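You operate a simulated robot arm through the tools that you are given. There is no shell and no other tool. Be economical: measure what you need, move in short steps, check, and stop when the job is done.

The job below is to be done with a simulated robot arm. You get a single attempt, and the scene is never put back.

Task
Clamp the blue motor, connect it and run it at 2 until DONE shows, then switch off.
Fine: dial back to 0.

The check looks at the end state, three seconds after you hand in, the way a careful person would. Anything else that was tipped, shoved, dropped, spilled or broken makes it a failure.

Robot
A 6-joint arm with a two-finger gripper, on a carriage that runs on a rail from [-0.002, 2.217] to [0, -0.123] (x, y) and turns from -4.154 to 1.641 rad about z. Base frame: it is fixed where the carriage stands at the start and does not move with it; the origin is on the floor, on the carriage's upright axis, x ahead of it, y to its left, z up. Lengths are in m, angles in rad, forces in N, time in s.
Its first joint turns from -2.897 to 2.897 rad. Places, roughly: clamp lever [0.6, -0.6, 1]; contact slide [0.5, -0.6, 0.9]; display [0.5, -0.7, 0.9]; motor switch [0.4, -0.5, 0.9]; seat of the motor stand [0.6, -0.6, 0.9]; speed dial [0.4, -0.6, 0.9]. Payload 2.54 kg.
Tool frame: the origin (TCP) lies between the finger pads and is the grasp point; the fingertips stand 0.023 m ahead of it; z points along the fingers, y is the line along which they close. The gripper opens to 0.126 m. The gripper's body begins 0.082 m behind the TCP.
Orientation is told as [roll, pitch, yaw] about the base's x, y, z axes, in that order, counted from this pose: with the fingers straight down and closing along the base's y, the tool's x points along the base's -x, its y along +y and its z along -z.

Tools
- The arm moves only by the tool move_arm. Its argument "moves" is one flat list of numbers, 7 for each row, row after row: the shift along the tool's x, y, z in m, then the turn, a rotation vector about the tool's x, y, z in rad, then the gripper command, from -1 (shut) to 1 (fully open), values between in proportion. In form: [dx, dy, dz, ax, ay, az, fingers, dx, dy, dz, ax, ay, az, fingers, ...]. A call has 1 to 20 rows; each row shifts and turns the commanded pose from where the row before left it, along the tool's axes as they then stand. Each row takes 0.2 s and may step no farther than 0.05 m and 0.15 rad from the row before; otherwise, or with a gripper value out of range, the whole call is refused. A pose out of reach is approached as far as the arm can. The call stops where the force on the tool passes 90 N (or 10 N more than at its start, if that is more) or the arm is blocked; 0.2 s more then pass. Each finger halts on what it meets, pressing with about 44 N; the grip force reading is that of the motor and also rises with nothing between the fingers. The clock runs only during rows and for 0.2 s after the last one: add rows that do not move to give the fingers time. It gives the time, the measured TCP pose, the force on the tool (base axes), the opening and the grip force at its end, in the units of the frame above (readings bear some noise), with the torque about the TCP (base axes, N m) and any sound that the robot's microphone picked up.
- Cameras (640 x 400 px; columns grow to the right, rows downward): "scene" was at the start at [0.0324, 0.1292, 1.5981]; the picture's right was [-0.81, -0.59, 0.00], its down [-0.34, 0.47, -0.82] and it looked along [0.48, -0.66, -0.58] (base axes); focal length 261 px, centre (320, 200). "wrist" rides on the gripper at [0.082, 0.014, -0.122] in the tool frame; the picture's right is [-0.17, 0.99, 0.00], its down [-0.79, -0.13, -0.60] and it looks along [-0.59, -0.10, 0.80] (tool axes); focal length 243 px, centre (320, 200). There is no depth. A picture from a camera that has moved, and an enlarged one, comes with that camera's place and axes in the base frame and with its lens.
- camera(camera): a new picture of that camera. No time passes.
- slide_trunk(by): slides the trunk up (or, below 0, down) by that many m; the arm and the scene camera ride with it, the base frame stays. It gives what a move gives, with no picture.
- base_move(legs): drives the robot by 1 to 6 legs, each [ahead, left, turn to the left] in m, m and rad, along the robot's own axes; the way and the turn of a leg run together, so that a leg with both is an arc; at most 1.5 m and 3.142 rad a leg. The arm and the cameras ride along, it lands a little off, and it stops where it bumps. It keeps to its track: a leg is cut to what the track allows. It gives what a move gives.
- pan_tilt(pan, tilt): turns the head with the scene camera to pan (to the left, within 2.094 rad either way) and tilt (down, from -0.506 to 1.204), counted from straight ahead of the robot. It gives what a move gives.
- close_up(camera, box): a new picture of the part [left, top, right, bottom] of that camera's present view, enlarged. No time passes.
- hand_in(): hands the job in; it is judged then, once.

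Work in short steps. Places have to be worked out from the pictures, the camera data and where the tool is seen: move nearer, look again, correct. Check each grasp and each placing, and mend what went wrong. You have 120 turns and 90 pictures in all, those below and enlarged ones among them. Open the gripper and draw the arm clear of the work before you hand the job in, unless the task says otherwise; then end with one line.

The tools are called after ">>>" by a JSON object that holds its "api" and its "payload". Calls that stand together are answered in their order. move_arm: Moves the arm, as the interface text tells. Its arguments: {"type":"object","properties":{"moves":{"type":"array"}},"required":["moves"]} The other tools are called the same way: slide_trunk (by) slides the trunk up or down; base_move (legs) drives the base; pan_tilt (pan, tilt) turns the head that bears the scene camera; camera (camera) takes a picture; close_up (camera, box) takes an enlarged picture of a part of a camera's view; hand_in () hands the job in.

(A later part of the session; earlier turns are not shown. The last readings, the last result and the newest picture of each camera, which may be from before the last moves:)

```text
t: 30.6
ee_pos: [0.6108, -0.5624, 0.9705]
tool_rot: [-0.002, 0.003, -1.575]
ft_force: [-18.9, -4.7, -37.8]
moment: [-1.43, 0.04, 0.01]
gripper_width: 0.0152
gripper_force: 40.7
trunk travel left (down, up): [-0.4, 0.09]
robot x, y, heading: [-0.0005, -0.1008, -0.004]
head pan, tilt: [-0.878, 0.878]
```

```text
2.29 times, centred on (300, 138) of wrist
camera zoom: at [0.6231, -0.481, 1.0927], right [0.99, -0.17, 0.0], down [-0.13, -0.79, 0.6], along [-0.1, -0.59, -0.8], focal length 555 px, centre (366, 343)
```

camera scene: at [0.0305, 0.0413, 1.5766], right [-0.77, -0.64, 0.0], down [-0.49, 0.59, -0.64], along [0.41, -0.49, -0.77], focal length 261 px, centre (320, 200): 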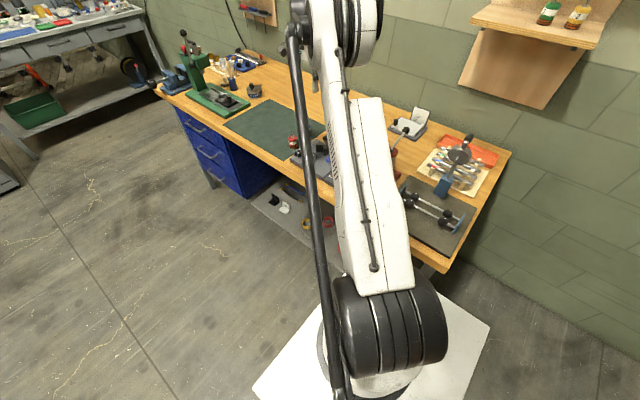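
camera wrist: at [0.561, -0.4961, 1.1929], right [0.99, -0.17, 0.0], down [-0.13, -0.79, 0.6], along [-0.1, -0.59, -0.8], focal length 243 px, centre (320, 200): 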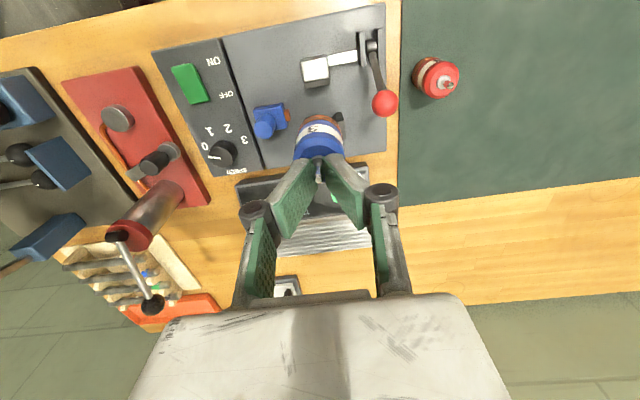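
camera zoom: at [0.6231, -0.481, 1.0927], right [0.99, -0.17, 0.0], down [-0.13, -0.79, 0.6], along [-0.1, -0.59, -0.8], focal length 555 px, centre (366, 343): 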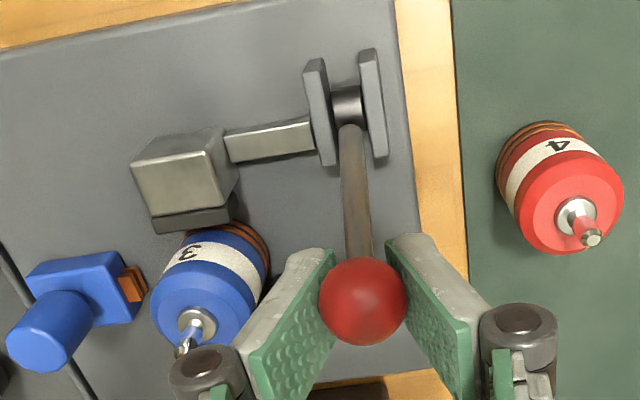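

The lever moves freely toward +y and the jaw seems to have followed by about 1 mm; the −38 N in z means I rose slightly too fast. I follow the arc on with less rise.

>>> {"api": "move_arm", "payload": {"moves": [0.006, 0, -0.0005, 0, 0, 0, -0.8, 0.006, 0, -0.0015, 0, 0, 0, -0.8, 0.006, 0, -0.0015, 0, 0, 0, -0.8, 0, 0, 0, 0, 0, 0, -0.8]}}

>>> {"api": "close_up", "payload": {"camera": "wrist", "box": [160, 50, 440, 225]}}

```text
t: 31.6
ee_pos: [0.6108, -0.5455, 0.9746]
tool_rot: [0.0, 0.002, -1.569]
ft_force: [-11.2, -11.3, -23.7]
moment: [-1.34, 0.06, -0.04]
gripper_width: 0.0147
gripper_force: 41.2
trunk travel left (down, up): [-0.4, 0.09]
robot x, y, heading: [0.0014, -0.0978, -0.006]
head pan, tilt: [-0.878, 0.878]
```

```text
2.29 times, centred on (300, 138) of wrist
camera zoom: at [0.6228, -0.4636, 1.0969], right [0.99, -0.17, 0.0], down [-0.13, -0.79, 0.6], along [-0.1, -0.59, -0.8], focal length 555 px, centre (366, 343)
```

zoom: 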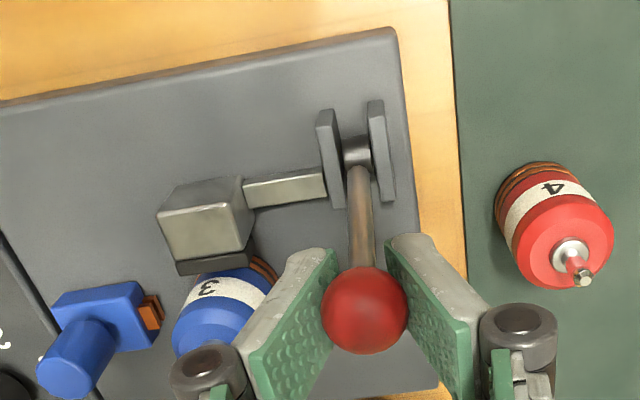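

The jaw is advancing on the motor, so +y is the clamping direction. I keep following the arc.

>>> {"api": "move_arm", "payload": {"moves": [0.006, 0, 0.0003, 0, 0, 0, -0.8, 0.006, 0, 0, 0, 0, 0, -0.8, 0.006, 0, 0, 0, 0, 0, -0.8, 0.006, 0, 0.0003, 0, 0, 0, -0.8, 0.006, 0, 0.001, 0, 0, 0, -0.8, 0, 0, 0, 0, 0, 0, -0.8]}}

>>> {"api": "close_up", "payload": {"camera": "wrist", "box": [160, 50, 440, 225]}}

```text
t: 33.0
ee_pos: [0.6121, -0.5119, 0.9725]
tool_rot: [0.0, 0.0, -1.571]
ft_force: [-6.8, 0.8, 0.0]
moment: [0.07, 0.02, -0.06]
gripper_width: 0.0166
gripper_force: 3.4
trunk travel left (down, up): [-0.4, 0.09]
robot x, y, heading: [0.0003, -0.0991, -0.004]
head pan, tilt: [-0.878, 0.878]
```

```text
2.29 times, centred on (300, 138) of wrist
camera zoom: at [0.6236, -0.4302, 1.0953], right [0.99, -0.17, 0.0], down [-0.13, -0.79, 0.6], along [-0.1, -0.59, -0.8], focal length 555 px, centre (366, 343)
```

zoom: 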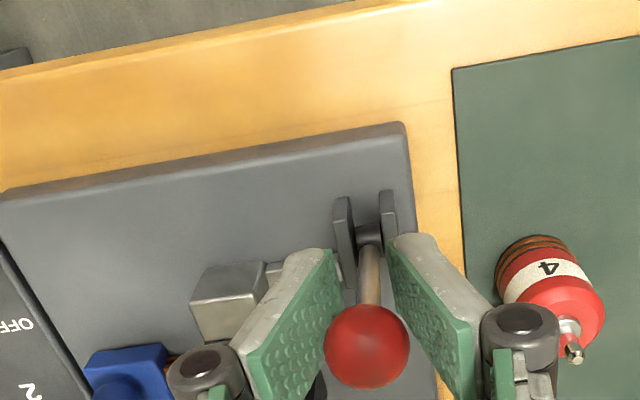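

The ball slipped out rearward as the jaw met the motor; it is now upright near y ≈ -0.525. I rise, close the fingers behind it (−y side) and push it over instead.

>>> {"api": "move_arm", "payload": {"moves": [0, 0, 0, 0, 0, 0, -0.4, 0, 0, -0.025, 0, 0, 0, -0.4, 0, 0, -0.025, 0, 0, 0, -0.4, -0.022, -0.002, 0, 0, 0, 0, -1, -0.022, 0, 0, 0, 0, 0, -1, 0, 0, 0, 0, 0, 0, -1, 0, 0, 0, 0, 0, 0, -1]}}

>>> {"api": "close_up", "payload": {"camera": "wrist", "box": [160, 50, 440, 225]}}

```text
t: 34.5
ee_pos: [0.6083, -0.5581, 1.0235]
tool_rot: [0.0, 0.001, -1.572]
ft_force: [0.1, 0.5, -0.5]
moment: [-0.02, 0.0, -0.03]
gripper_width: 0.0
gripper_force: 27.7
trunk travel left (down, up): [-0.4, 0.09]
robot x, y, heading: [-0.0018, -0.0978, -0.003]
head pan, tilt: [-0.878, 0.878]
```

```text
2.29 times, centred on (300, 138) of wrist
camera zoom: at [0.6209, -0.4759, 1.1464], right [0.99, -0.17, 0.0], down [-0.13, -0.79, 0.6], along [-0.1, -0.59, -0.8], focal length 555 px, centre (366, 343)
```

zoom: 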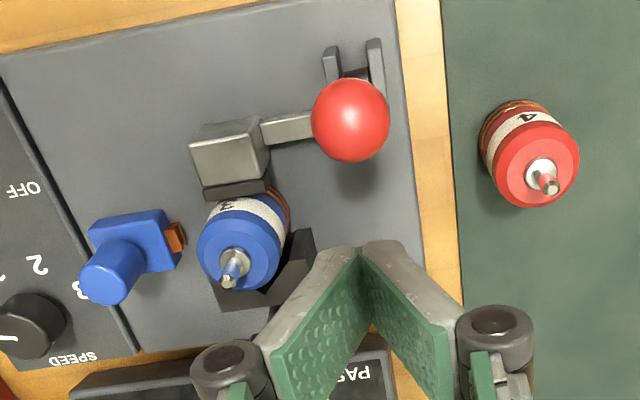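

Ball at (0.608, -0.521), upright; the jaw is nearly on the motor. I descend behind the ball and push toward +y.

>>> {"api": "move_arm", "payload": {"moves": [0, 0, 0.03, 0, 0, 0, -1, 0, 0, 0.025, 0, 0, 0, -1, 0.01, 0, 0, 0, 0, 0, -1, 0.008, 0, 0, 0, 0, 0, -1, 0.008, 0, 0, 0, 0, 0, -1, 0.008, 0, 0.002, 0, 0, 0, -1, 0.008, 0, 0.002, 0, 0, 0, -1, 0, 0, 0, 0, 0, 0, -1]}}

>>> {"api": "camera", "payload": {"camera": "wrist"}}

```text
t: 36.4
ee_pos: [0.6096, -0.5165, 0.965]
tool_rot: [-0.001, 0.002, -1.573]
ft_force: [1.8, -7.1, 5.5]
moment: [-0.06, 0.0, -0.07]
gripper_width: 0.006
gripper_force: 28.5
trunk travel left (down, up): [-0.4, 0.09]
robot x, y, heading: [-0.001, -0.1, -0.004]
head pan, tilt: [-0.878, 0.878]
```

```text
48 pictures are left
camera wrist: at [0.6214, -0.4337, 1.0867], right [0.99, -0.17, 0.0], down [-0.13, -0.79, 0.6], along [-0.1, -0.59, -0.8], focal length 243 px, centre (320, 200)
```

wrist: 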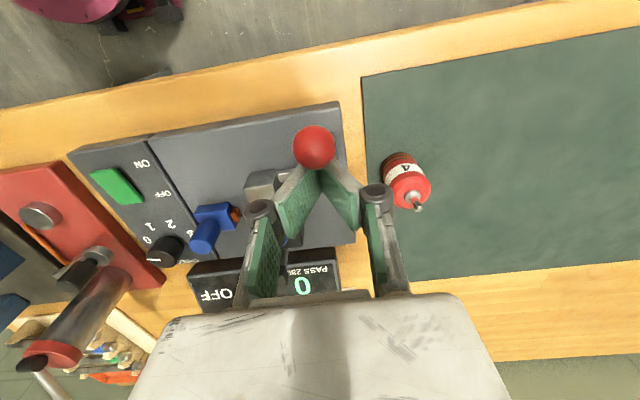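

The push works with only 7 N. I continue over and down along the arc.

>>> {"api": "move_arm", "payload": {"moves": [0.007, 0, 0.004, 0, 0, 0, -1, 0.007, 0, 0.005, 0, 0, 0, -1, 0.007, 0, 0.006, 0, 0, 0, -1, 0.005, 0, 0.006, 0, 0, 0, -1, 0, 0, 0, 0, 0, 0, -1]}}

>>> {"api": "camera", "payload": {"camera": "wrist"}}

```text
t: 36.9
ee_pos: [0.6078, -0.5152, 0.963]
tool_rot: [0.006, -0.011, -1.581]
ft_force: [4.8, -17.2, 25.1]
moment: [-0.09, -0.11, -0.13]
gripper_width: 0.0
gripper_force: 28.8
trunk travel left (down, up): [-0.4, 0.09]
robot x, y, heading: [0.0015, -0.1, -0.009]
head pan, tilt: [-0.878, 0.878]
stopped in row 2: the force on the tool passed its limit at 103 N (the readings are from after the stop); the commanded pose is now the measured one
```

```text
47 pictures are left
camera wrist: at [0.6203, -0.4331, 1.0838], right [0.98, -0.17, 0.01], down [-0.14, -0.78, 0.61], along [-0.1, -0.6, -0.8], focal length 243 px, centre (320, 200)
```

wrist: 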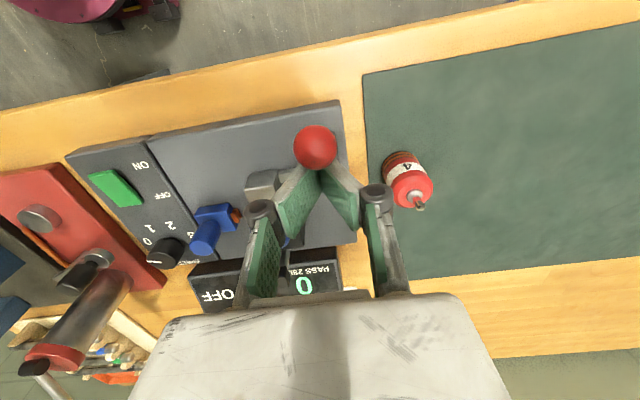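

The force hit 103 N with the lever about 30° past upright, which is probably its end stop. I back off and rise to inspect the jaw and lever.

>>> {"api": "move_arm", "payload": {"moves": [-0.01, 0, 0, 0, 0, 0, -1, 0, 0, -0.04, 0, 0, 0, -1, 0, 0, -0.04, 0, 0, 0, -1, -0.03, -0.03, 0, 0, 0, 0, -1, -0.03, -0.03, 0, 0, 0, 0, -1, 0, 0, 0, 0, 0, 0, -1]}}

>>> {"api": "close_up", "payload": {"camera": "wrist", "box": [220, 20, 440, 170]}}

```text
t: 38.3
ee_pos: [0.547, -0.5844, 1.0416]
tool_rot: [0.006, -0.007, -1.578]
ft_force: [0.6, -0.1, -0.9]
moment: [0.03, -0.02, 0.01]
gripper_width: 0.0002
gripper_force: 28.9
trunk travel left (down, up): [-0.4, 0.09]
robot x, y, heading: [0.001, -0.0998, -0.005]
head pan, tilt: [-0.878, 0.878]
```

```text
2.67 times, centred on (330, 95) of wrist
camera zoom: at [0.5591, -0.501, 1.1624], right [0.99, -0.17, 0.01], down [-0.14, -0.78, 0.6], along [-0.1, -0.6, -0.8], focal length 647 px, centre (293, 480)
```

zoom: 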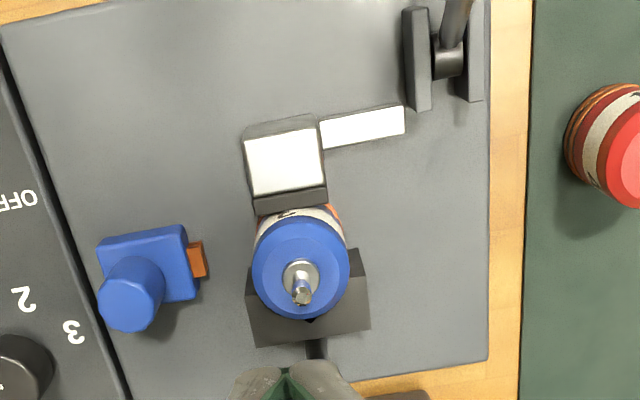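

The motor is clamped between jaw and V. Next is the contact slide: its blue knob is at about (0.482, -0.583) with its top near 0.92. I turn the gripper to yaw 0, so the fingers close along y, and move above the knob.

>>> {"api": "move_arm", "payload": {"moves": [0, -0.033, -0.01, 0, 0, 0, -0.3, 0, -0.032, -0.01, 0, 0, 0, -0.3, 0, 0, 0, 0, 0, -0.143, -0.3, 0, 0, 0, 0, 0, -0.143, -0.3, 0, 0, 0, 0, 0, -0.143, -0.3, 0, 0, 0, 0, 0, -0.143, -0.3, 0, 0, 0, 0, 0, -0.143, -0.3, 0, 0, 0, 0, 0, -0.143, -0.3, 0, 0, 0, 0, 0, -0.143, -0.3, 0, 0, 0, 0, 0, -0.143, -0.3, 0, 0, 0, 0, 0, -0.143, -0.3, 0, 0, 0, 0, 0, -0.143, -0.3, 0, 0, 0, 0, 0, -0.148, -0.3, 0, 0, 0, 0, 0, 0, -0.3]}}

>>> {"api": "camera", "payload": {"camera": "wrist"}}

>>> {"api": "close_up", "payload": {"camera": "wrist", "box": [240, 60, 400, 180]}}

```text
t: 41.3
ee_pos: [0.4837, -0.5798, 1.0615]
tool_rot: [-0.007, -0.004, 0.004]
ft_force: [-0.6, -0.7, 0.0]
moment: [0.04, -0.02, -0.01]
gripper_width: 0.0441
gripper_force: 0.0
trunk travel left (down, up): [-0.4, 0.09]
robot x, y, heading: [0.0017, -0.1027, -0.002]
head pan, tilt: [-0.878, 0.878]
```

```text
45 pictures are left
camera wrist: at [0.399, -0.5667, 1.1829], right [0.16, 0.99, -0.01], down [0.79, -0.13, 0.6], along [0.59, -0.11, -0.8], focal length 243 px, centre (320, 200)
```

wrist: 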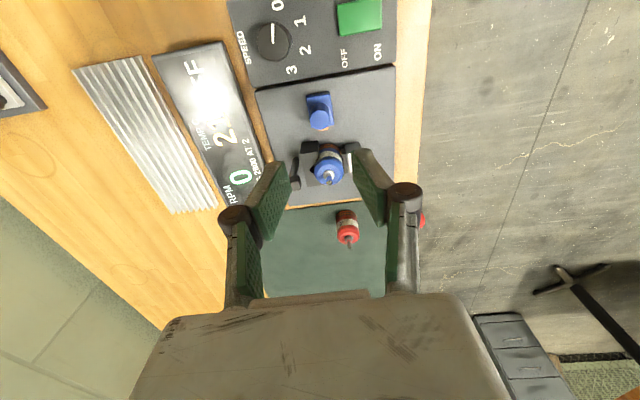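

```text
3.33 times, centred on (320, 120) of wrist
camera zoom: at [0.399, -0.5667, 1.1829], right [0.16, 0.99, -0.01], down [0.79, -0.13, 0.6], along [0.59, -0.11, -0.8], focal length 809 px, centre (320, 467)
```

zoom: 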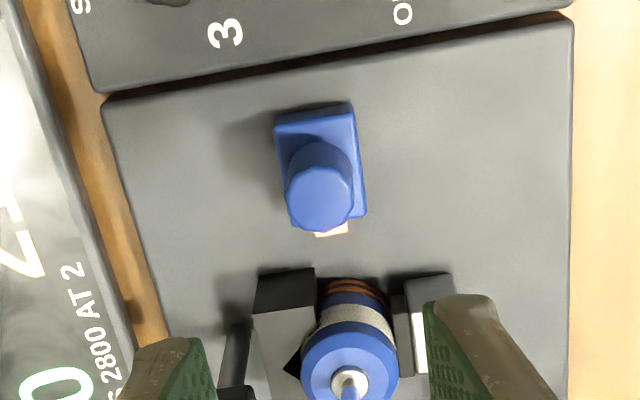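

The knob is at (0.485, -0.582) with its top near 0.932, nearly under the tool. I descend around it and grip.

>>> {"api": "move_arm", "payload": {"moves": [-0.0015, -0.001, 0.04, 0, 0, 0, -0.3, 0, 0, 0.04, 0, 0, 0, -0.3, 0, 0, 0.03, 0, 0, 0, -0.3, 0, 0, 0.013, 0, 0, 0, -0.3, 0, 0, 0, 0, 0, 0, -0.7, 0, 0, 0, 0, 0, 0, -0.8, 0, 0, 0, 0, 0, 0, -0.8]}}

>>> {"api": "close_up", "payload": {"camera": "wrist", "box": [220, 80, 420, 230]}}

```text
t: 42.9
ee_pos: [0.4851, -0.5815, 0.9375]
tool_rot: [-0.008, -0.004, -0.001]
ft_force: [-0.6, 0.6, -7.2]
moment: [0.03, -0.23, 0.02]
gripper_width: 0.0217
gripper_force: 44.9
trunk travel left (down, up): [-0.4, 0.09]
robot x, y, heading: [-0.0003, -0.1023, -0.003]
head pan, tilt: [-0.878, 0.878]
```

```text
2.67 times, centred on (320, 155) of wrist
camera zoom: at [0.4012, -0.5679, 1.0607], right [0.17, 0.99, -0.01], down [0.79, -0.13, 0.6], along [0.59, -0.11, -0.8], focal length 647 px, centre (320, 320)
```

zoom: 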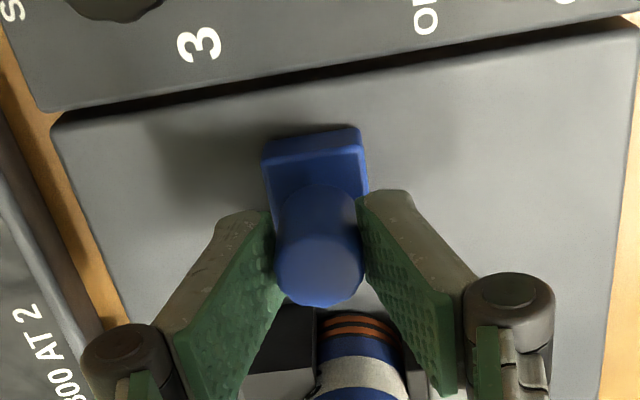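

The knob is gripped. I slide it +x toward the motor in small steps, watching the force.

>>> {"api": "move_arm", "payload": {"moves": [-0.004, 0, 0, 0, 0, 0, -0.85, -0.004, 0, 0, 0, 0, 0, -0.85, -0.004, 0, 0, 0, 0, 0, -0.85, -0.003, 0, 0, 0, 0, 0, -0.85, 0, 0, 0, 0, 0, 0, -0.85]}}

>>> {"api": "close_up", "payload": {"camera": "wrist", "box": [220, 80, 420, 230]}}

```text
t: 44.1
ee_pos: [0.5012, -0.5825, 0.9385]
tool_rot: [-0.008, -0.003, 0.001]
ft_force: [1.0, 12.1, -0.1]
moment: [0.26, 0.33, 0.02]
gripper_width: 0.0218
gripper_force: 45.2
trunk travel left (down, up): [-0.4, 0.09]
robot x, y, heading: [-0.0038, -0.0997, -0.009]
head pan, tilt: [-0.878, 0.878]
```

```text
2.67 times, centred on (320, 155) of wrist
camera zoom: at [0.4161, -0.568, 1.0607], right [0.17, 0.99, -0.01], down [0.79, -0.13, 0.6], along [0.59, -0.11, -0.8], focal length 647 px, centre (320, 320)
```

zoom: 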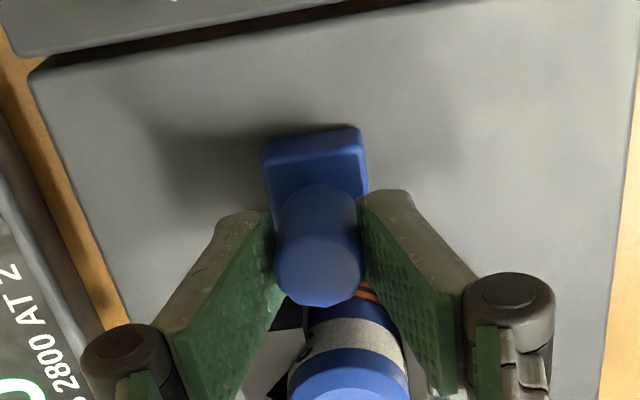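

The slide moved 15 mm freely. I continue in 2 mm steps until it meets the motor.

>>> {"api": "move_arm", "payload": {"moves": [-0.002, 0, 0, 0, 0, 0, -0.85, -0.002, 0, 0, 0, 0, 0, -0.85, 0, 0, 0, 0, 0, 0, -0.85]}}

```text
t: 44.9
ee_pos: [0.5055, -0.5825, 0.9389]
tool_rot: [-0.011, -0.002, -0.001]
ft_force: [2.4, 14.7, 2.5]
moment: [0.33, -0.08, -0.02]
gripper_width: 0.0219
gripper_force: 44.8
trunk travel left (down, up): [-0.4, 0.09]
robot x, y, heading: [-0.0007, -0.0998, -0.008]
head pan, tilt: [-0.878, 0.878]
```

>>> {"api": "move_arm", "payload": {"moves": [-0.002, 0, 0, 0, 0, 0, -0.85, -0.002, 0, 0, 0, 0, 0, -0.85, 0, 0, 0, 0, 0, 0, -0.85]}}

>>> {"api": "close_up", "payload": {"camera": "wrist", "box": [220, 80, 420, 230]}}

```text
t: 45.7
ee_pos: [0.5082, -0.5824, 0.94]
tool_rot: [-0.007, -0.002, -0.001]
ft_force: [-7.9, 20.9, -2.0]
moment: [0.46, -0.18, 0.0]
gripper_width: 0.0218
gripper_force: 44.6
trunk travel left (down, up): [-0.4, 0.09]
robot x, y, heading: [0.0003, -0.1003, -0.001]
head pan, tilt: [-0.878, 0.878]
```

```text
2.67 times, centred on (320, 155) of wrist
camera zoom: at [0.4238, -0.5679, 1.0607], right [0.17, 0.99, -0.01], down [0.79, -0.13, 0.6], along [0.59, -0.11, -0.8], focal length 647 px, centre (320, 320)
```

zoom: 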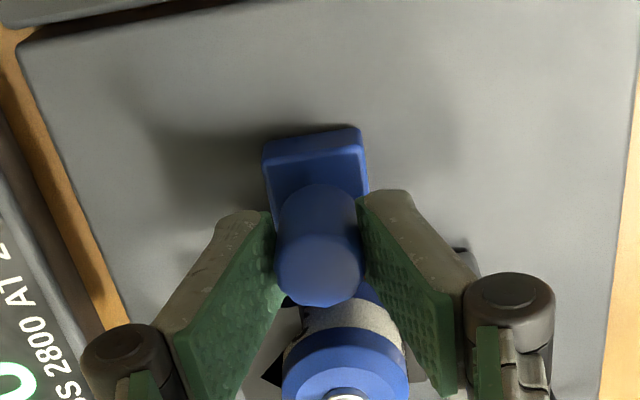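

x resistance begins (−8 N). I relieve the side force by 1 mm in y and push 2 mm more.

>>> {"api": "move_arm", "payload": {"moves": [0, 0.001, 0, 0, 0, 0, -0.85, -0.002, 0, 0, 0, 0, 0, -0.85, 0, 0, 0, 0, 0, 0, -0.85]}}

```text
t: 46.5
ee_pos: [0.5093, -0.5829, 0.9383]
tool_rot: [-0.009, -0.003, -0.001]
ft_force: [-25.0, 18.8, -7.6]
moment: [0.37, 0.63, -0.04]
gripper_width: 0.0219
gripper_force: 45.5
trunk travel left (down, up): [-0.4, 0.09]
robot x, y, heading: [0.0019, -0.101, -0.004]
head pan, tilt: [-0.878, 0.878]
```

25 N of resistance: the contact is against the motor. I release, rise and inspect.

>>> {"api": "move_arm", "payload": {"moves": [0, 0, 0, 0, 0, 0, -0.5, 0, 0, 0, 0, 0, 0, -0.3, 0, 0, -0.04, 0, 0, 0, -0.3, 0, 0, -0.04, 0, 0, 0, -0.3, 0, 0, -0.04, 0, 0, 0, -0.3, 0.04, 0, 0, 0, 0, 0, -0.3, 0, 0, 0, 0, 0, 0, -0.3]}}

>>> {"api": "camera", "payload": {"camera": "wrist"}}

>>> {"api": "close_up", "payload": {"camera": "wrist", "box": [150, 20, 400, 210]}}

```text
t: 48.1
ee_pos: [0.4703, -0.5809, 1.0596]
tool_rot: [-0.01, -0.005, 0.0]
ft_force: [-0.5, -0.4, -0.3]
moment: [0.01, -0.04, -0.03]
gripper_width: 0.0441
gripper_force: 0.0
trunk travel left (down, up): [-0.4, 0.09]
robot x, y, heading: [-0.0036, -0.097, -0.006]
head pan, tilt: [-0.878, 0.878]
```

```text
40 pictures are left
camera wrist: at [0.3866, -0.5664, 1.181], right [0.17, 0.99, -0.01], down [0.79, -0.13, 0.6], along [0.59, -0.11, -0.8], focal length 243 px, centre (320, 200)
```

wrist: 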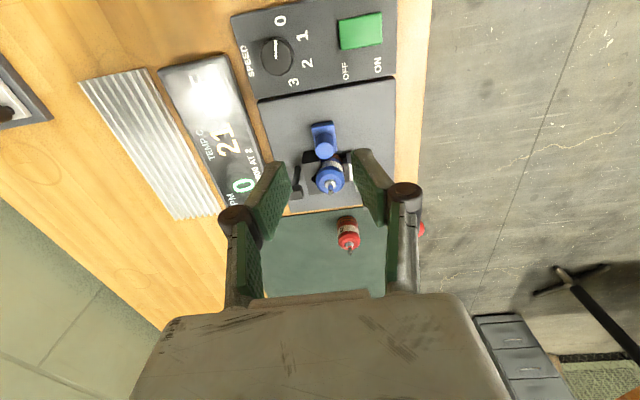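

```text
2.11 times, centred on (275, 115) of wrist
camera zoom: at [0.3866, -0.5664, 1.181], right [0.17, 0.99, -0.01], down [0.79, -0.13, 0.6], along [0.59, -0.11, -0.8], focal length 511 px, centre (415, 379)
```

zoom: 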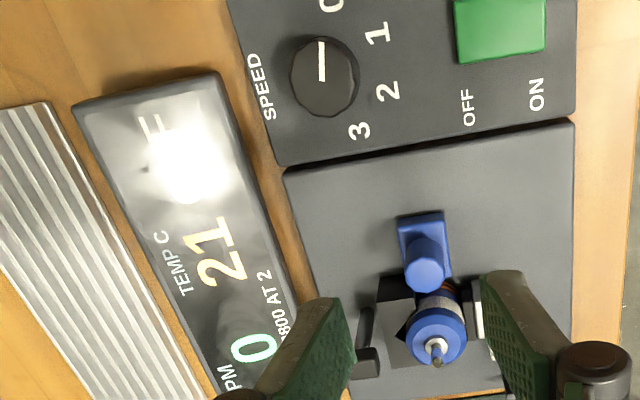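

The display shows 21 °C and RPM 0. Now I look closely at the switch and dial.

>>> {"api": "close_up", "payload": {"camera": "wrist", "box": [230, 0, 400, 90]}}

>>> {"api": "camera", "payload": {"camera": "scene"}}

```text
3.76 times, centred on (315, 45) of wrist
camera zoom: at [0.3866, -0.5664, 1.181], right [0.17, 0.99, -0.01], down [0.79, -0.13, 0.6], along [0.59, -0.11, -0.8], focal length 913 px, centre (339, 784)
```

zoom: 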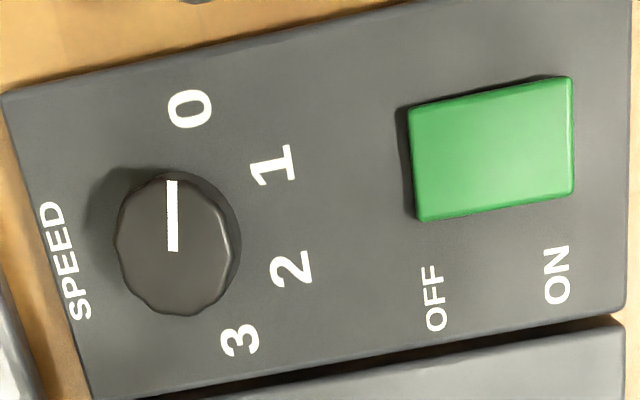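

```text
37 pictures are left
camera scene: at [0.0292, 0.0404, 1.5766], right [-0.77, -0.63, 0.0], down [-0.49, 0.59, -0.64], along [0.41, -0.49, -0.77], focal length 261 px, centre (320, 200)
```

scene: 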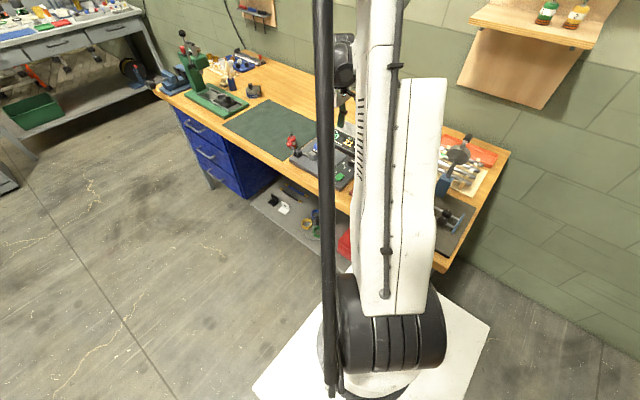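

I check the switch's tilt and the display from the scene camera.

>>> {"api": "close_up", "payload": {"camera": "scene", "box": [283, 120, 363, 195]}}

```text
5.33 times, centred on (323, 158) of scene
camera zoom: at [0.0292, 0.0404, 1.5766], right [-0.77, -0.63, 0.0], down [-0.49, 0.59, -0.64], along [0.41, -0.49, -0.77], focal length 1394 px, centre (304, 427)
```

zoom: 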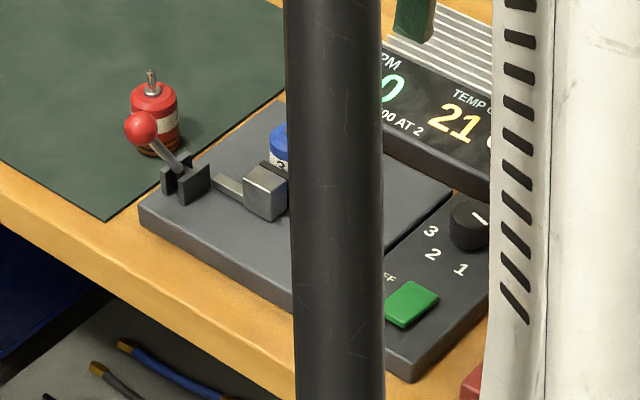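

The rocker spans y −0.552 (OFF) to −0.511 (ON) at x ≈ 0.405, with the ON end raised. The dial is at (0.412, -0.615), pointing at 0, and position 2 is 100° clockwise. I close the fingers and go above the ON end.

>>> {"api": "move_arm", "payload": {"moves": [0.022, 0.021, 0, 0, 0, 0, -1, 0.022, 0.021, 0, 0, 0, 0, -1, 0.021, 0.021, 0, 0, 0, 0, -1, 0, 0, 0.04, 0, 0, 0, -1, 0, 0, 0.04, 0, 0, 0, -1, 0, 0, 0.02, 0, 0, 0, -1, 0, 0, 0, 0, 0, 0, -1]}}

>>> {"api": "camera", "payload": {"camera": "wrist"}}

>>> {"api": "close_up", "payload": {"camera": "scene", "box": [310, 130, 390, 200]}}

```text
t: 49.7
ee_pos: [0.408, -0.519, 0.9583]
tool_rot: [-0.01, -0.003, 0.001]
ft_force: [-0.2, -0.6, 0.0]
moment: [0.0, -0.03, 0.02]
gripper_width: 0.0
gripper_force: 28.3
trunk travel left (down, up): [-0.4, 0.09]
robot x, y, heading: [0.0014, -0.1012, -0.003]
head pan, tilt: [-0.878, 0.878]
```

```text
35 pictures are left
camera wrist: at [0.323, -0.5039, 1.0795], right [0.17, 0.99, -0.01], down [0.79, -0.13, 0.6], along [0.59, -0.11, -0.8], focal length 243 px, centre (320, 200)
```

wrist: 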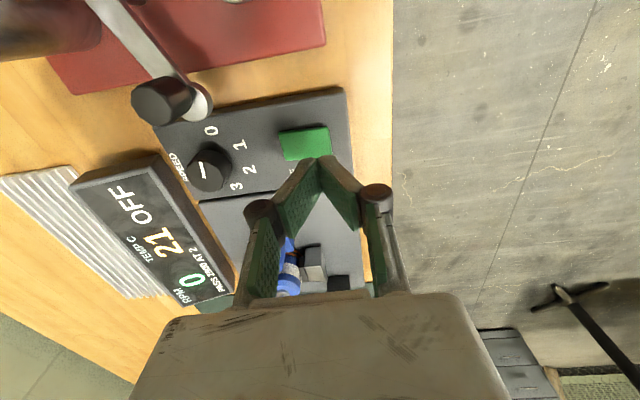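

```text
5.71 times, centred on (350, 165) of scene
camera zoom: at [0.0302, 0.0405, 1.5766], right [-0.77, -0.63, 0.0], down [-0.49, 0.59, -0.64], along [0.41, -0.49, -0.77], focal length 1493 px, centre (149, 400)
```

zoom: 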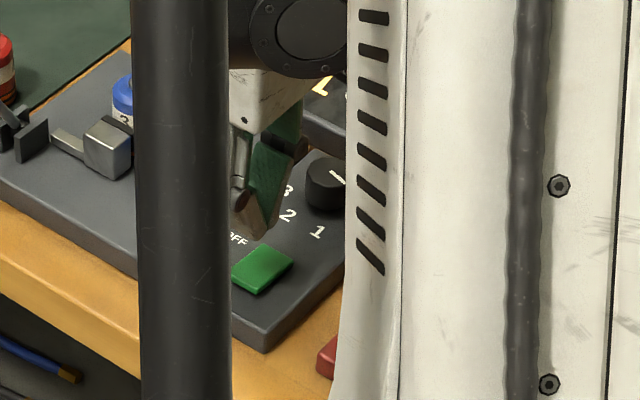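

The tips are 6 mm inward from the ON end but a bit toward +x. I shift −x by 6 mm and press down in small steps.

>>> {"api": "move_arm", "payload": {"moves": [0.006, 0, 0.01, 0, 0, 0, -1, 0, 0, 0.012, 0, 0, 0, -1, 0, 0, 0.006, 0, 0, 0, -1, 0, 0, 0.004, 0, 0, 0, -1, 0, 0, 0.003, 0, 0, 0, -1]}}

```text
t: 50.9
ee_pos: [0.4012, -0.5197, 0.9229]
tool_rot: [-0.01, -0.005, 0.002]
ft_force: [-0.1, 0.1, -0.4]
moment: [0.01, -0.01, 0.0]
gripper_width: 0.0001
gripper_force: 28.3
trunk travel left (down, up): [-0.4, 0.09]
robot x, y, heading: [-0.0009, -0.0991, -0.006]
head pan, tilt: [-0.878, 0.878]
```

No contact yet, so I continue down in 3 mm steps.

>>> {"api": "move_arm", "payload": {"moves": [0, 0, 0.003, 0, 0, 0, -1, 0, 0, 0.003, 0, 0, 0, -1, 0, 0, 0.002, 0, 0, 0, -1]}}

```text
t: 51.7
ee_pos: [0.3991, -0.5202, 0.9134]
tool_rot: [-0.008, -0.004, -0.001]
ft_force: [1.2, 0.6, 1.2]
moment: [0.03, -0.05, -0.05]
gripper_width: 0.0
gripper_force: 28.2
trunk travel left (down, up): [-0.4, 0.09]
robot x, y, heading: [-0.0018, -0.0989, -0.004]
head pan, tilt: [-0.878, 0.878]
```

>>> {"api": "move_arm", "payload": {"moves": [0, 0, 0.002, 0, 0, 0, -1, 0, 0, 0.002, 0, 0, 0, -1, 0, 0, 0, 0, 0, 0, -1]}}

>>> {"api": "camera", "payload": {"camera": "wrist"}}

```text
t: 52.5
ee_pos: [0.399, -0.5197, 0.9112]
tool_rot: [-0.01, -0.008, 0.0]
ft_force: [11.5, -11.7, 68.7]
moment: [-0.73, -0.33, 0.07]
gripper_width: 0.0
gripper_force: 27.8
trunk travel left (down, up): [-0.4, 0.09]
robot x, y, heading: [0.0003, -0.0993, -0.007]
head pan, tilt: [-0.878, 0.878]
```

```text
33 pictures are left
camera wrist: at [0.3149, -0.5044, 1.0338], right [0.17, 0.99, -0.01], down [0.79, -0.13, 0.6], along [0.59, -0.11, -0.8], focal length 243 px, centre (320, 200)
```

wrist: 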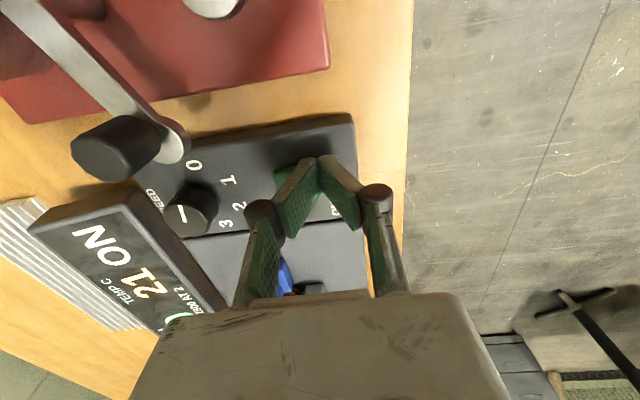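

The display reads ON. I lift off, move over the dial with the gripper yawed +0.66 rad, and look.

>>> {"api": "move_arm", "payload": {"moves": [0, 0, -0.04, 0, 0, 0, -1, 0, 0, -0.04, 0, 0, 0, -0.6, -0.004, -0.032, -0.02, 0, 0, 0, -0.2, -0.004, -0.032, 0, 0, 0, 0, -0.2, -0.004, -0.032, 0, 0, 0, 0, -0.2, 0, 0, 0, 0, 0, -0.132, -0.2, 0, 0, 0, 0, 0, -0.132, -0.2, 0, 0, 0, 0, 0, -0.132, -0.2, 0, 0, 0, 0, 0, -0.132, -0.2, 0, 0, 0, 0, 0, -0.132, -0.2, 0, 0, 0, 0, 0, 0, -0.2]}}

>>> {"api": "camera", "payload": {"camera": "wrist"}}

```text
t: 54.9
ee_pos: [0.4109, -0.6138, 1.0114]
tool_rot: [-0.008, 0.001, 0.661]
ft_force: [0.4, -0.1, -0.4]
moment: [0.0, 0.01, 0.01]
gripper_width: 0.0506
gripper_force: 0.0
trunk travel left (down, up): [-0.4, 0.09]
robot x, y, heading: [0.004, -0.0978, -0.0]
head pan, tilt: [-0.878, 0.878]
```

```text
32 pictures are left
camera wrist: at [0.3356, -0.6532, 1.133], right [-0.47, 0.88, -0.01], down [0.7, 0.39, 0.6], along [0.53, 0.28, -0.8], focal length 243 px, centre (320, 200)
```

wrist: 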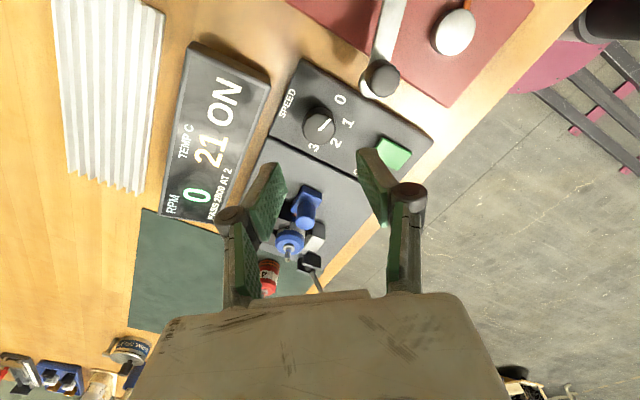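

A good view: the dial is nearly under the tool. I enlarge it to centre on it.

>>> {"api": "close_up", "payload": {"camera": "wrist", "box": [260, 70, 420, 170]}}

```text
4.00 times, centred on (340, 120) of wrist
camera zoom: at [0.3356, -0.6532, 1.133], right [-0.47, 0.88, -0.01], down [0.7, 0.39, 0.6], along [0.53, 0.28, -0.8], focal length 970 px, centre (240, 520)
```

zoom: 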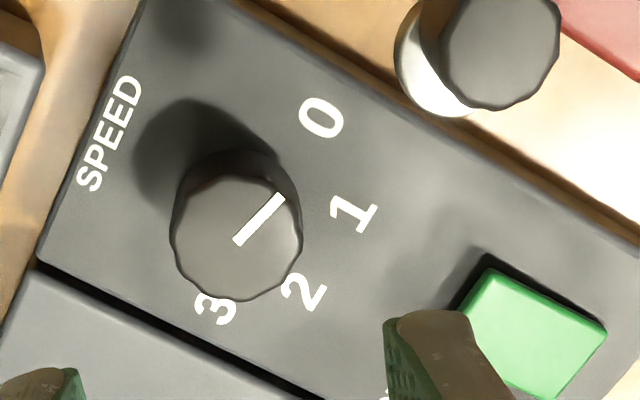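

The dial's centre is 3.5 mm to tool −x, with its top near 0.904. I correct, descend to z 0.912 and grip.

>>> {"api": "move_arm", "payload": {"moves": [-0.003, -0.0016, 0.035, 0, 0, 0, -0.2, 0, 0, 0.035, 0, 0, 0, -0.2, 0, 0, 0.029, 0, 0, 0, -0.2, 0, 0, 0, 0, 0, 0, -0.55, 0, 0, 0, 0, 0, 0, -0.7, 0, 0, 0, 0, 0, 0, -0.7]}}

>>> {"api": "close_up", "payload": {"camera": "wrist", "box": [160, 60, 420, 220]}}

```text
t: 56.3
ee_pos: [0.4118, -0.6152, 0.9131]
tool_rot: [-0.008, 0.002, 0.661]
ft_force: [3.9, -4.2, -7.4]
moment: [-0.16, -0.17, 0.01]
gripper_width: 0.0325
gripper_force: 44.7
trunk travel left (down, up): [-0.4, 0.09]
robot x, y, heading: [-0.0023, -0.0998, -0.006]
head pan, tilt: [-0.878, 0.878]
```

```text
2.46 times, centred on (290, 140) of wrist
camera zoom: at [0.3374, -0.654, 1.0354], right [-0.47, 0.88, -0.01], down [0.7, 0.38, 0.6], along [0.53, 0.28, -0.8], focal length 597 px, centre (394, 348)
```

zoom: 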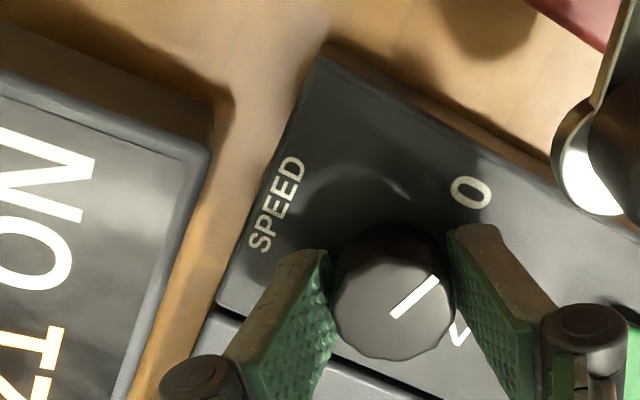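

The dial is gripped. I turn it 100° clockwise to 2 and look at the display.

>>> {"api": "move_arm", "payload": {"moves": [0, 0, 0, 0, 0, 0.1454, -0.75, 0, 0, 0, 0, 0, 0.1454, -0.75, 0, 0, 0, 0, 0, 0.1454, -0.75, 0, 0, 0, 0, 0, 0.1454, -0.75, 0, 0, 0, 0, 0, 0.1454, -0.75, 0, 0, 0, 0, 0, 0.1454, -0.75, 0, 0, 0, 0, 0, 0.1454, -0.75, 0, 0, 0, 0, 0, 0.1454, -0.75, 0, 0, 0, 0, 0, 0.1454, -0.75, 0, 0, 0, 0, 0, 0.1454, -0.75, 0, 0, 0, 0, 0, 0.1454, -0.75, 0, 0, 0, 0, 0, 0.1454, -0.75]}}

>>> {"api": "camera", "payload": {"camera": "wrist"}}

>>> {"api": "close_up", "payload": {"camera": "wrist", "box": [200, 60, 440, 220]}}

```text
t: 58.9
ee_pos: [0.414, -0.6153, 0.9125]
tool_rot: [0.001, -0.01, -1.087]
ft_force: [-25.0, -11.0, 11.0]
moment: [-0.4, 0.73, 0.01]
gripper_width: 0.0326
gripper_force: 45.3
trunk travel left (down, up): [-0.4, 0.09]
robot x, y, heading: [-0.002, -0.1014, -0.002]
head pan, tilt: [-0.878, 0.878]
```

```text
29 pictures are left
camera wrist: at [0.3848, -0.536, 1.0343], right [0.95, 0.31, 0.0], down [0.25, -0.76, 0.61], along [0.19, -0.58, -0.8], focal length 243 px, centre (320, 200)
```

wrist: 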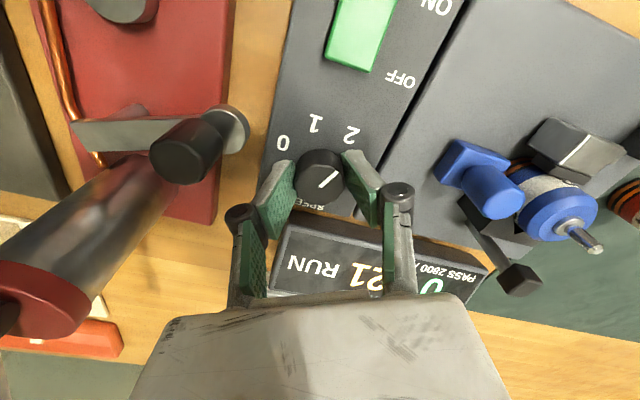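

```text
2.50 times, centred on (320, 140) of wrist
camera zoom: at [0.3848, -0.536, 1.0343], right [0.95, 0.31, 0.0], down [0.25, -0.76, 0.61], along [0.19, -0.58, -0.8], focal length 606 px, centre (320, 350)
```

zoom: 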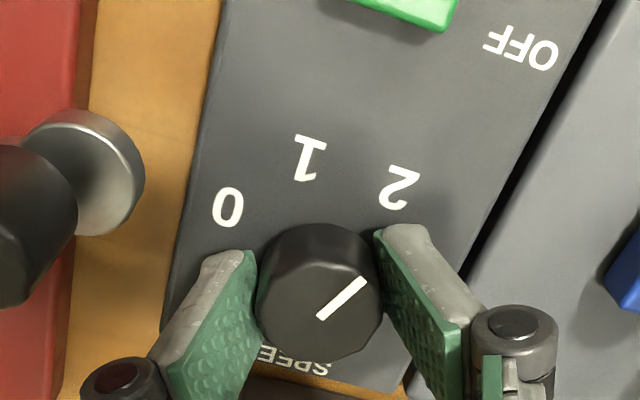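

The display shows RUN. I hold still and wait, then read the display.

>>> {"api": "move_arm", "payload": {"moves": [0, 0, 0, 0, 0, 0, -0.75, 0, 0, 0, 0, 0, 0, -0.75, 0, 0, 0, 0, 0, 0, -0.75, 0, 0, 0, 0, 0, 0, -0.75, 0, 0, 0, 0, 0, 0, -0.75, 0, 0, 0, 0, 0, 0, -0.75, 0, 0, 0, 0, 0, 0, -0.75, 0, 0, 0, 0, 0, 0, -0.75]}}

>>> {"api": "close_up", "payload": {"camera": "wrist", "box": [260, 200, 500, 310]}}

```text
t: 60.7
ee_pos: [0.4135, -0.6158, 0.9143]
tool_rot: [0.001, -0.011, -1.086]
ft_force: [-27.1, -18.2, 16.6]
moment: [-0.39, 0.54, -0.01]
gripper_width: 0.0327
gripper_force: 45.3
trunk travel left (down, up): [-0.4, 0.09]
robot x, y, heading: [-0.0005, -0.1024, -0.003]
head pan, tilt: [-0.878, 0.878]
```

```text
2.67 times, centred on (380, 255) of wrist
camera zoom: at [0.3846, -0.5361, 1.0343], right [0.95, 0.31, 0.0], down [0.25, -0.76, 0.61], along [0.19, -0.57, -0.8], focal length 647 px, centre (160, 53)
```

zoom: 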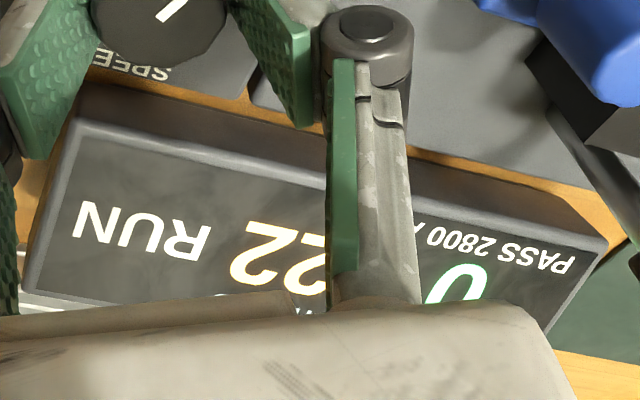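

Running, with the temperature at 22 °C. I keep waiting.

>>> {"api": "move_arm", "payload": {"moves": [0, 0, 0, 0, 0, 0, -0.75, 0, 0, 0, 0, 0, 0, -0.75, 0, 0, 0, 0, 0, 0, -0.75, 0, 0, 0, 0, 0, 0, -0.75, 0, 0, 0, 0, 0, 0, -0.75, 0, 0, 0, 0, 0, 0, -0.75, 0, 0, 0, 0, 0, 0, -0.75, 0, 0, 0, 0, 0, 0, -0.75, 0, 0, 0, 0, 0, 0, -0.75, 0, 0, 0, 0, 0, 0, -0.75, 0, 0, 0, 0, 0, 0, -0.75, 0, 0, 0, 0, 0, 0, -0.75, 0, 0, 0, 0, 0, 0, -0.75, 0, 0, 0, 0, 0, 0, -0.75, 0, 0, 0, 0, 0, 0, -0.75]}}

>>> {"api": "close_up", "payload": {"camera": "wrist", "box": [260, 200, 500, 310]}}

```text
t: 63.9
ee_pos: [0.4136, -0.616, 0.9133]
tool_rot: [0.001, -0.01, -1.085]
ft_force: [-26.0, -20.5, 15.8]
moment: [-0.5, 0.55, 0.02]
gripper_width: 0.0326
gripper_force: 45.3
trunk travel left (down, up): [-0.4, 0.09]
robot x, y, heading: [-0.0002, -0.1013, -0.008]
head pan, tilt: [-0.878, 0.878]
```

```text
2.67 times, centred on (380, 255) of wrist
camera zoom: at [0.3846, -0.5361, 1.0342], right [0.95, 0.31, 0.0], down [0.25, -0.76, 0.61], along [0.19, -0.57, -0.8], focal length 647 px, centre (160, 53)
```

zoom: 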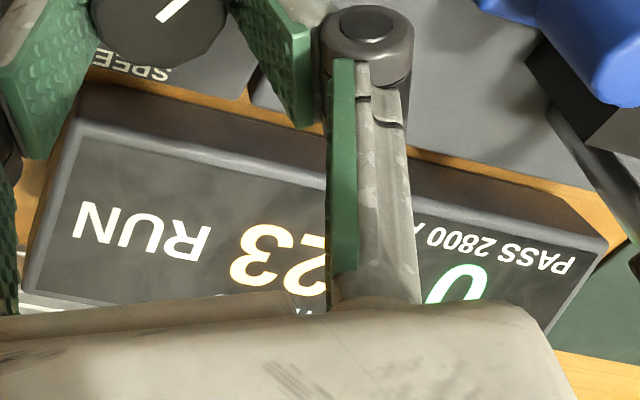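

The temperature climbs slowly, but the RPM is partly hidden. I release the dial and rise to read everything, including the pointer.

>>> {"api": "move_arm", "payload": {"moves": [0, 0, 0, 0, 0, 0, -0.4, 0, 0, 0, 0, 0, 0, -0.2, 0, 0, -0.035, 0, 0, 0, -0.2, 0, 0, -0.035, 0, 0, 0, -0.2, 0, 0, -0.03, 0, 0, 0, -0.2, 0, 0, 0, 0, 0, 0, -0.2, 0, 0, 0, 0, 0, 0, -0.2, 0, 0, 0, 0, 0, 0, -0.2, 0, 0, 0, 0, 0, 0, -0.2]}}

>>> {"api": "camera", "payload": {"camera": "wrist"}}

>>> {"api": "close_up", "payload": {"camera": "wrist", "box": [240, 80, 440, 230]}}

```text
t: 65.9
ee_pos: [0.414, -0.6138, 1.0125]
tool_rot: [-0.001, -0.008, -1.085]
ft_force: [0.0, -0.2, -0.4]
moment: [0.01, 0.01, 0.0]
gripper_width: 0.0503
gripper_force: 0.1
trunk travel left (down, up): [-0.4, 0.09]
robot x, y, heading: [0.0004, -0.1012, -0.001]
head pan, tilt: [-0.878, 0.878]
```

```text
25 pictures are left
camera wrist: at [0.3866, -0.5333, 1.133], right [0.95, 0.31, 0.0], down [0.25, -0.76, 0.6], along [0.19, -0.57, -0.8], focal length 243 px, centre (320, 200)
```

wrist: 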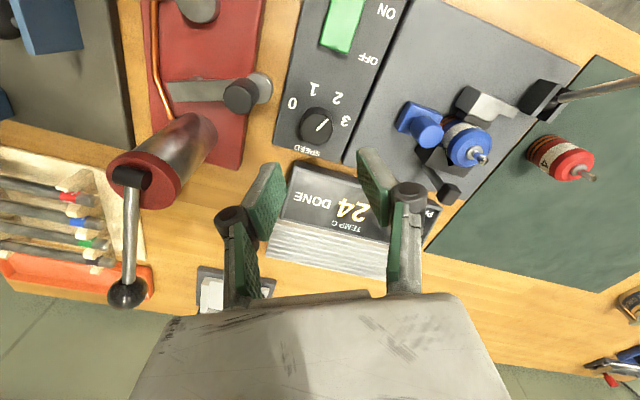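

```text
2.67 times, centred on (340, 155) of wrist
camera zoom: at [0.3866, -0.5333, 1.133], right [0.95, 0.31, 0.0], down [0.25, -0.76, 0.6], along [0.19, -0.57, -0.8], focal length 647 px, centre (267, 320)
```

zoom: 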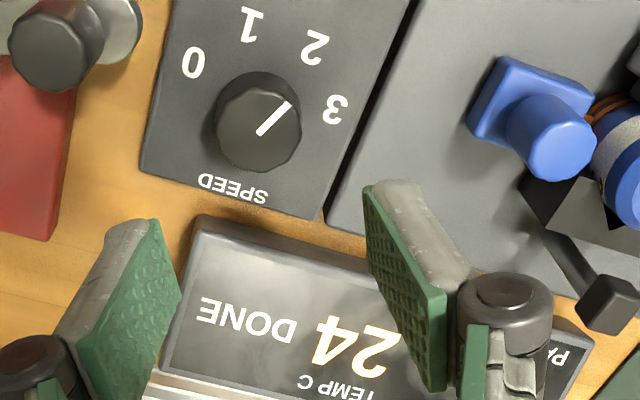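

DONE shows (24 °C) with the pointer at 2. I go to the OFF end of the rocker, fingers closed and yaw back to 0.

>>> {"api": "move_arm", "payload": {"moves": [0, 0, 0, 0, 0, -0.1356, -0.6, 0, 0, 0, 0, 0, -0.1356, -1, 0, 0, 0, 0, 0, -0.1356, -1, 0, 0, 0, 0, 0, -0.1356, -1, 0, 0, 0, 0, 0, -0.1356, -1, 0, 0, 0, 0, 0, -0.1356, -1, 0, 0, 0, 0, 0, -0.1356, -1, 0, 0, 0, 0, 0, -0.1356, -1, 0.006, 0.035, 0, 0, 0, 0, -1, 0.006, 0.035, 0, 0, 0, 0, -1, 0, 0, 0.04, 0, 0, 0, -1, 0, 0, 0.025, 0, 0, 0, -1, 0, 0, 0, 0, 0, 0, -1]}}

>>> {"api": "close_up", "payload": {"camera": "wrist", "box": [180, 80, 420, 240]}}

```text
t: 68.7
ee_pos: [0.4033, -0.5459, 0.946]
tool_rot: [-0.009, -0.004, -0.001]
ft_force: [0.7, -0.5, 0.2]
moment: [-0.01, 0.02, -0.02]
gripper_width: 0.0
gripper_force: 28.1
trunk travel left (down, up): [-0.4, 0.09]
robot x, y, heading: [-0.001, -0.1, -0.007]
head pan, tilt: [-0.878, 0.878]
```

```text
2.50 times, centred on (300, 160) of wrist
camera zoom: at [0.3188, -0.5306, 1.0677], right [0.17, 0.99, -0.01], down [0.79, -0.13, 0.6], along [0.59, -0.11, -0.8], focal length 606 px, centre (370, 300)
```

zoom: 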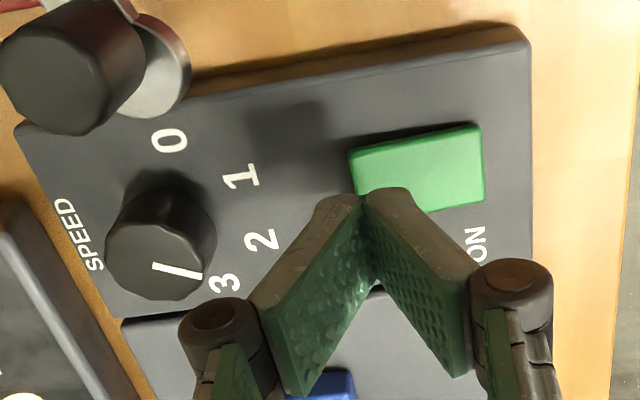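

Aligned over the OFF end. I nudge slightly and press down gradually.

>>> {"api": "move_arm", "payload": {"moves": [0.003, 0.002, 0.015, 0, 0, 0, -1, 0, 0, 0.008, 0, 0, 0, -1, 0, 0, 0.004, 0, 0, 0, -1, 0, 0, 0.003, 0, 0, 0, -1, 0, 0, 0.002, 0, 0, 0, -1]}}

```text
t: 69.9
ee_pos: [0.399, -0.5443, 0.9143]
tool_rot: [-0.009, -0.004, -0.001]
ft_force: [0.0, -0.9, 2.6]
moment: [-0.03, -0.02, -0.01]
gripper_width: 0.0
gripper_force: 28.4
trunk travel left (down, up): [-0.4, 0.09]
robot x, y, heading: [0.0018, -0.1023, -0.001]
head pan, tilt: [-0.878, 0.878]
```

>>> {"api": "move_arm", "payload": {"moves": [0, 0, 0.002, 0, 0, 0, -1, 0, 0, 0.0015, 0, 0, 0, -1, 0, 0, 0, 0, 0, 0, -1]}}

>>> {"api": "camera", "payload": {"camera": "wrist"}}

```text
t: 70.7
ee_pos: [0.3985, -0.5435, 0.9128]
tool_rot: [-0.011, -0.007, 0.0]
ft_force: [4.5, -4.8, 30.7]
moment: [0.12, -0.15, -0.04]
gripper_width: 0.0
gripper_force: 28.0
trunk travel left (down, up): [-0.4, 0.09]
robot x, y, heading: [-0.0042, -0.0989, -0.006]
head pan, tilt: [-0.878, 0.878]
```

```text
22 pictures are left
camera wrist: at [0.3152, -0.5283, 1.0342], right [0.17, 0.99, -0.01], down [0.79, -0.13, 0.6], along [0.59, -0.11, -0.8], focal length 243 px, centre (320, 200)
```

wrist: 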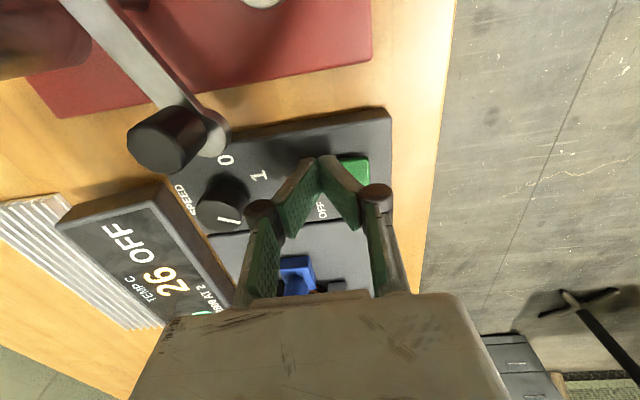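

The display reads OFF. Now I return the dial: rise, move over it and yaw back to −1.085.

>>> {"api": "move_arm", "payload": {"moves": [0, 0, -0.04, 0, 0, 0, -1, 0, 0, -0.04, 0, 0, 0, -0.6, -0.007, -0.036, -0.015, 0, 0, 0, -0.2, -0.007, -0.036, 0, 0, 0, 0, -0.2, 0, 0, 0, 0, 0, 0.1356, -0.2, 0, 0, 0, 0, 0, 0.1356, -0.2, 0, 0, 0, 0, 0, 0.1356, -0.2, 0, 0, 0, 0, 0, 0.1356, -0.2, 0, 0, 0, 0, 0, 0.1356, -0.2, 0, 0, 0, 0, 0, 0.1356, -0.2, 0, 0, 0, 0, 0, 0.1356, -0.2, 0, 0, 0, 0, 0, 0.1356, -0.2, 0, 0, 0, 0, 0, 0, -0.2]}}

>>> {"api": "close_up", "payload": {"camera": "wrist", "box": [240, 80, 440, 230]}}

```text
t: 73.5
ee_pos: [0.4143, -0.6148, 1.0063]
tool_rot: [-0.001, -0.01, -1.086]
ft_force: [-0.3, 0.6, -0.6]
moment: [-0.01, -0.02, 0.0]
gripper_width: 0.0506
gripper_force: 0.0
trunk travel left (down, up): [-0.4, 0.09]
robot x, y, heading: [-0.0002, -0.0992, -0.01]
head pan, tilt: [-0.878, 0.878]
```

```text
2.67 times, centred on (340, 155) of wrist
camera zoom: at [0.3861, -0.5347, 1.1281], right [0.95, 0.31, 0.0], down [0.25, -0.76, 0.6], along [0.19, -0.57, -0.8], focal length 647 px, centre (267, 320)
```

zoom: 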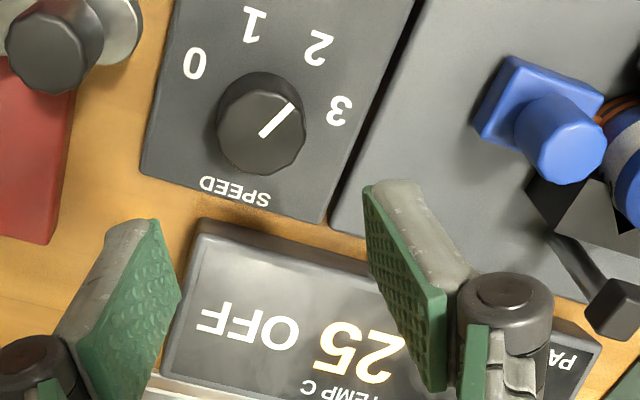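

The dial is within 2.5 mm of the tool axis. I correct, descend to z 0.913 and grip.

>>> {"api": "move_arm", "payload": {"moves": [-0.001, -0.002, 0.035, 0, 0, 0, -0.2, 0, 0, 0.035, 0, 0, 0, -0.2, 0, 0, 0.023, 0, 0, 0, -0.2, 0, 0, 0, 0, 0, 0, -0.55, 0, 0, 0, 0, 0, 0, -0.7, 0, 0, 0, 0, 0, 0, -0.7]}}

```text
t: 74.9
ee_pos: [0.415, -0.617, 0.9125]
tool_rot: [0.0, -0.009, -1.086]
ft_force: [3.1, -1.4, -8.2]
moment: [-0.84, -0.59, 0.0]
gripper_width: 0.0325
gripper_force: 45.1
trunk travel left (down, up): [-0.4, 0.09]
robot x, y, heading: [0.0012, -0.1017, -0.002]
head pan, tilt: [-0.878, 0.878]
```

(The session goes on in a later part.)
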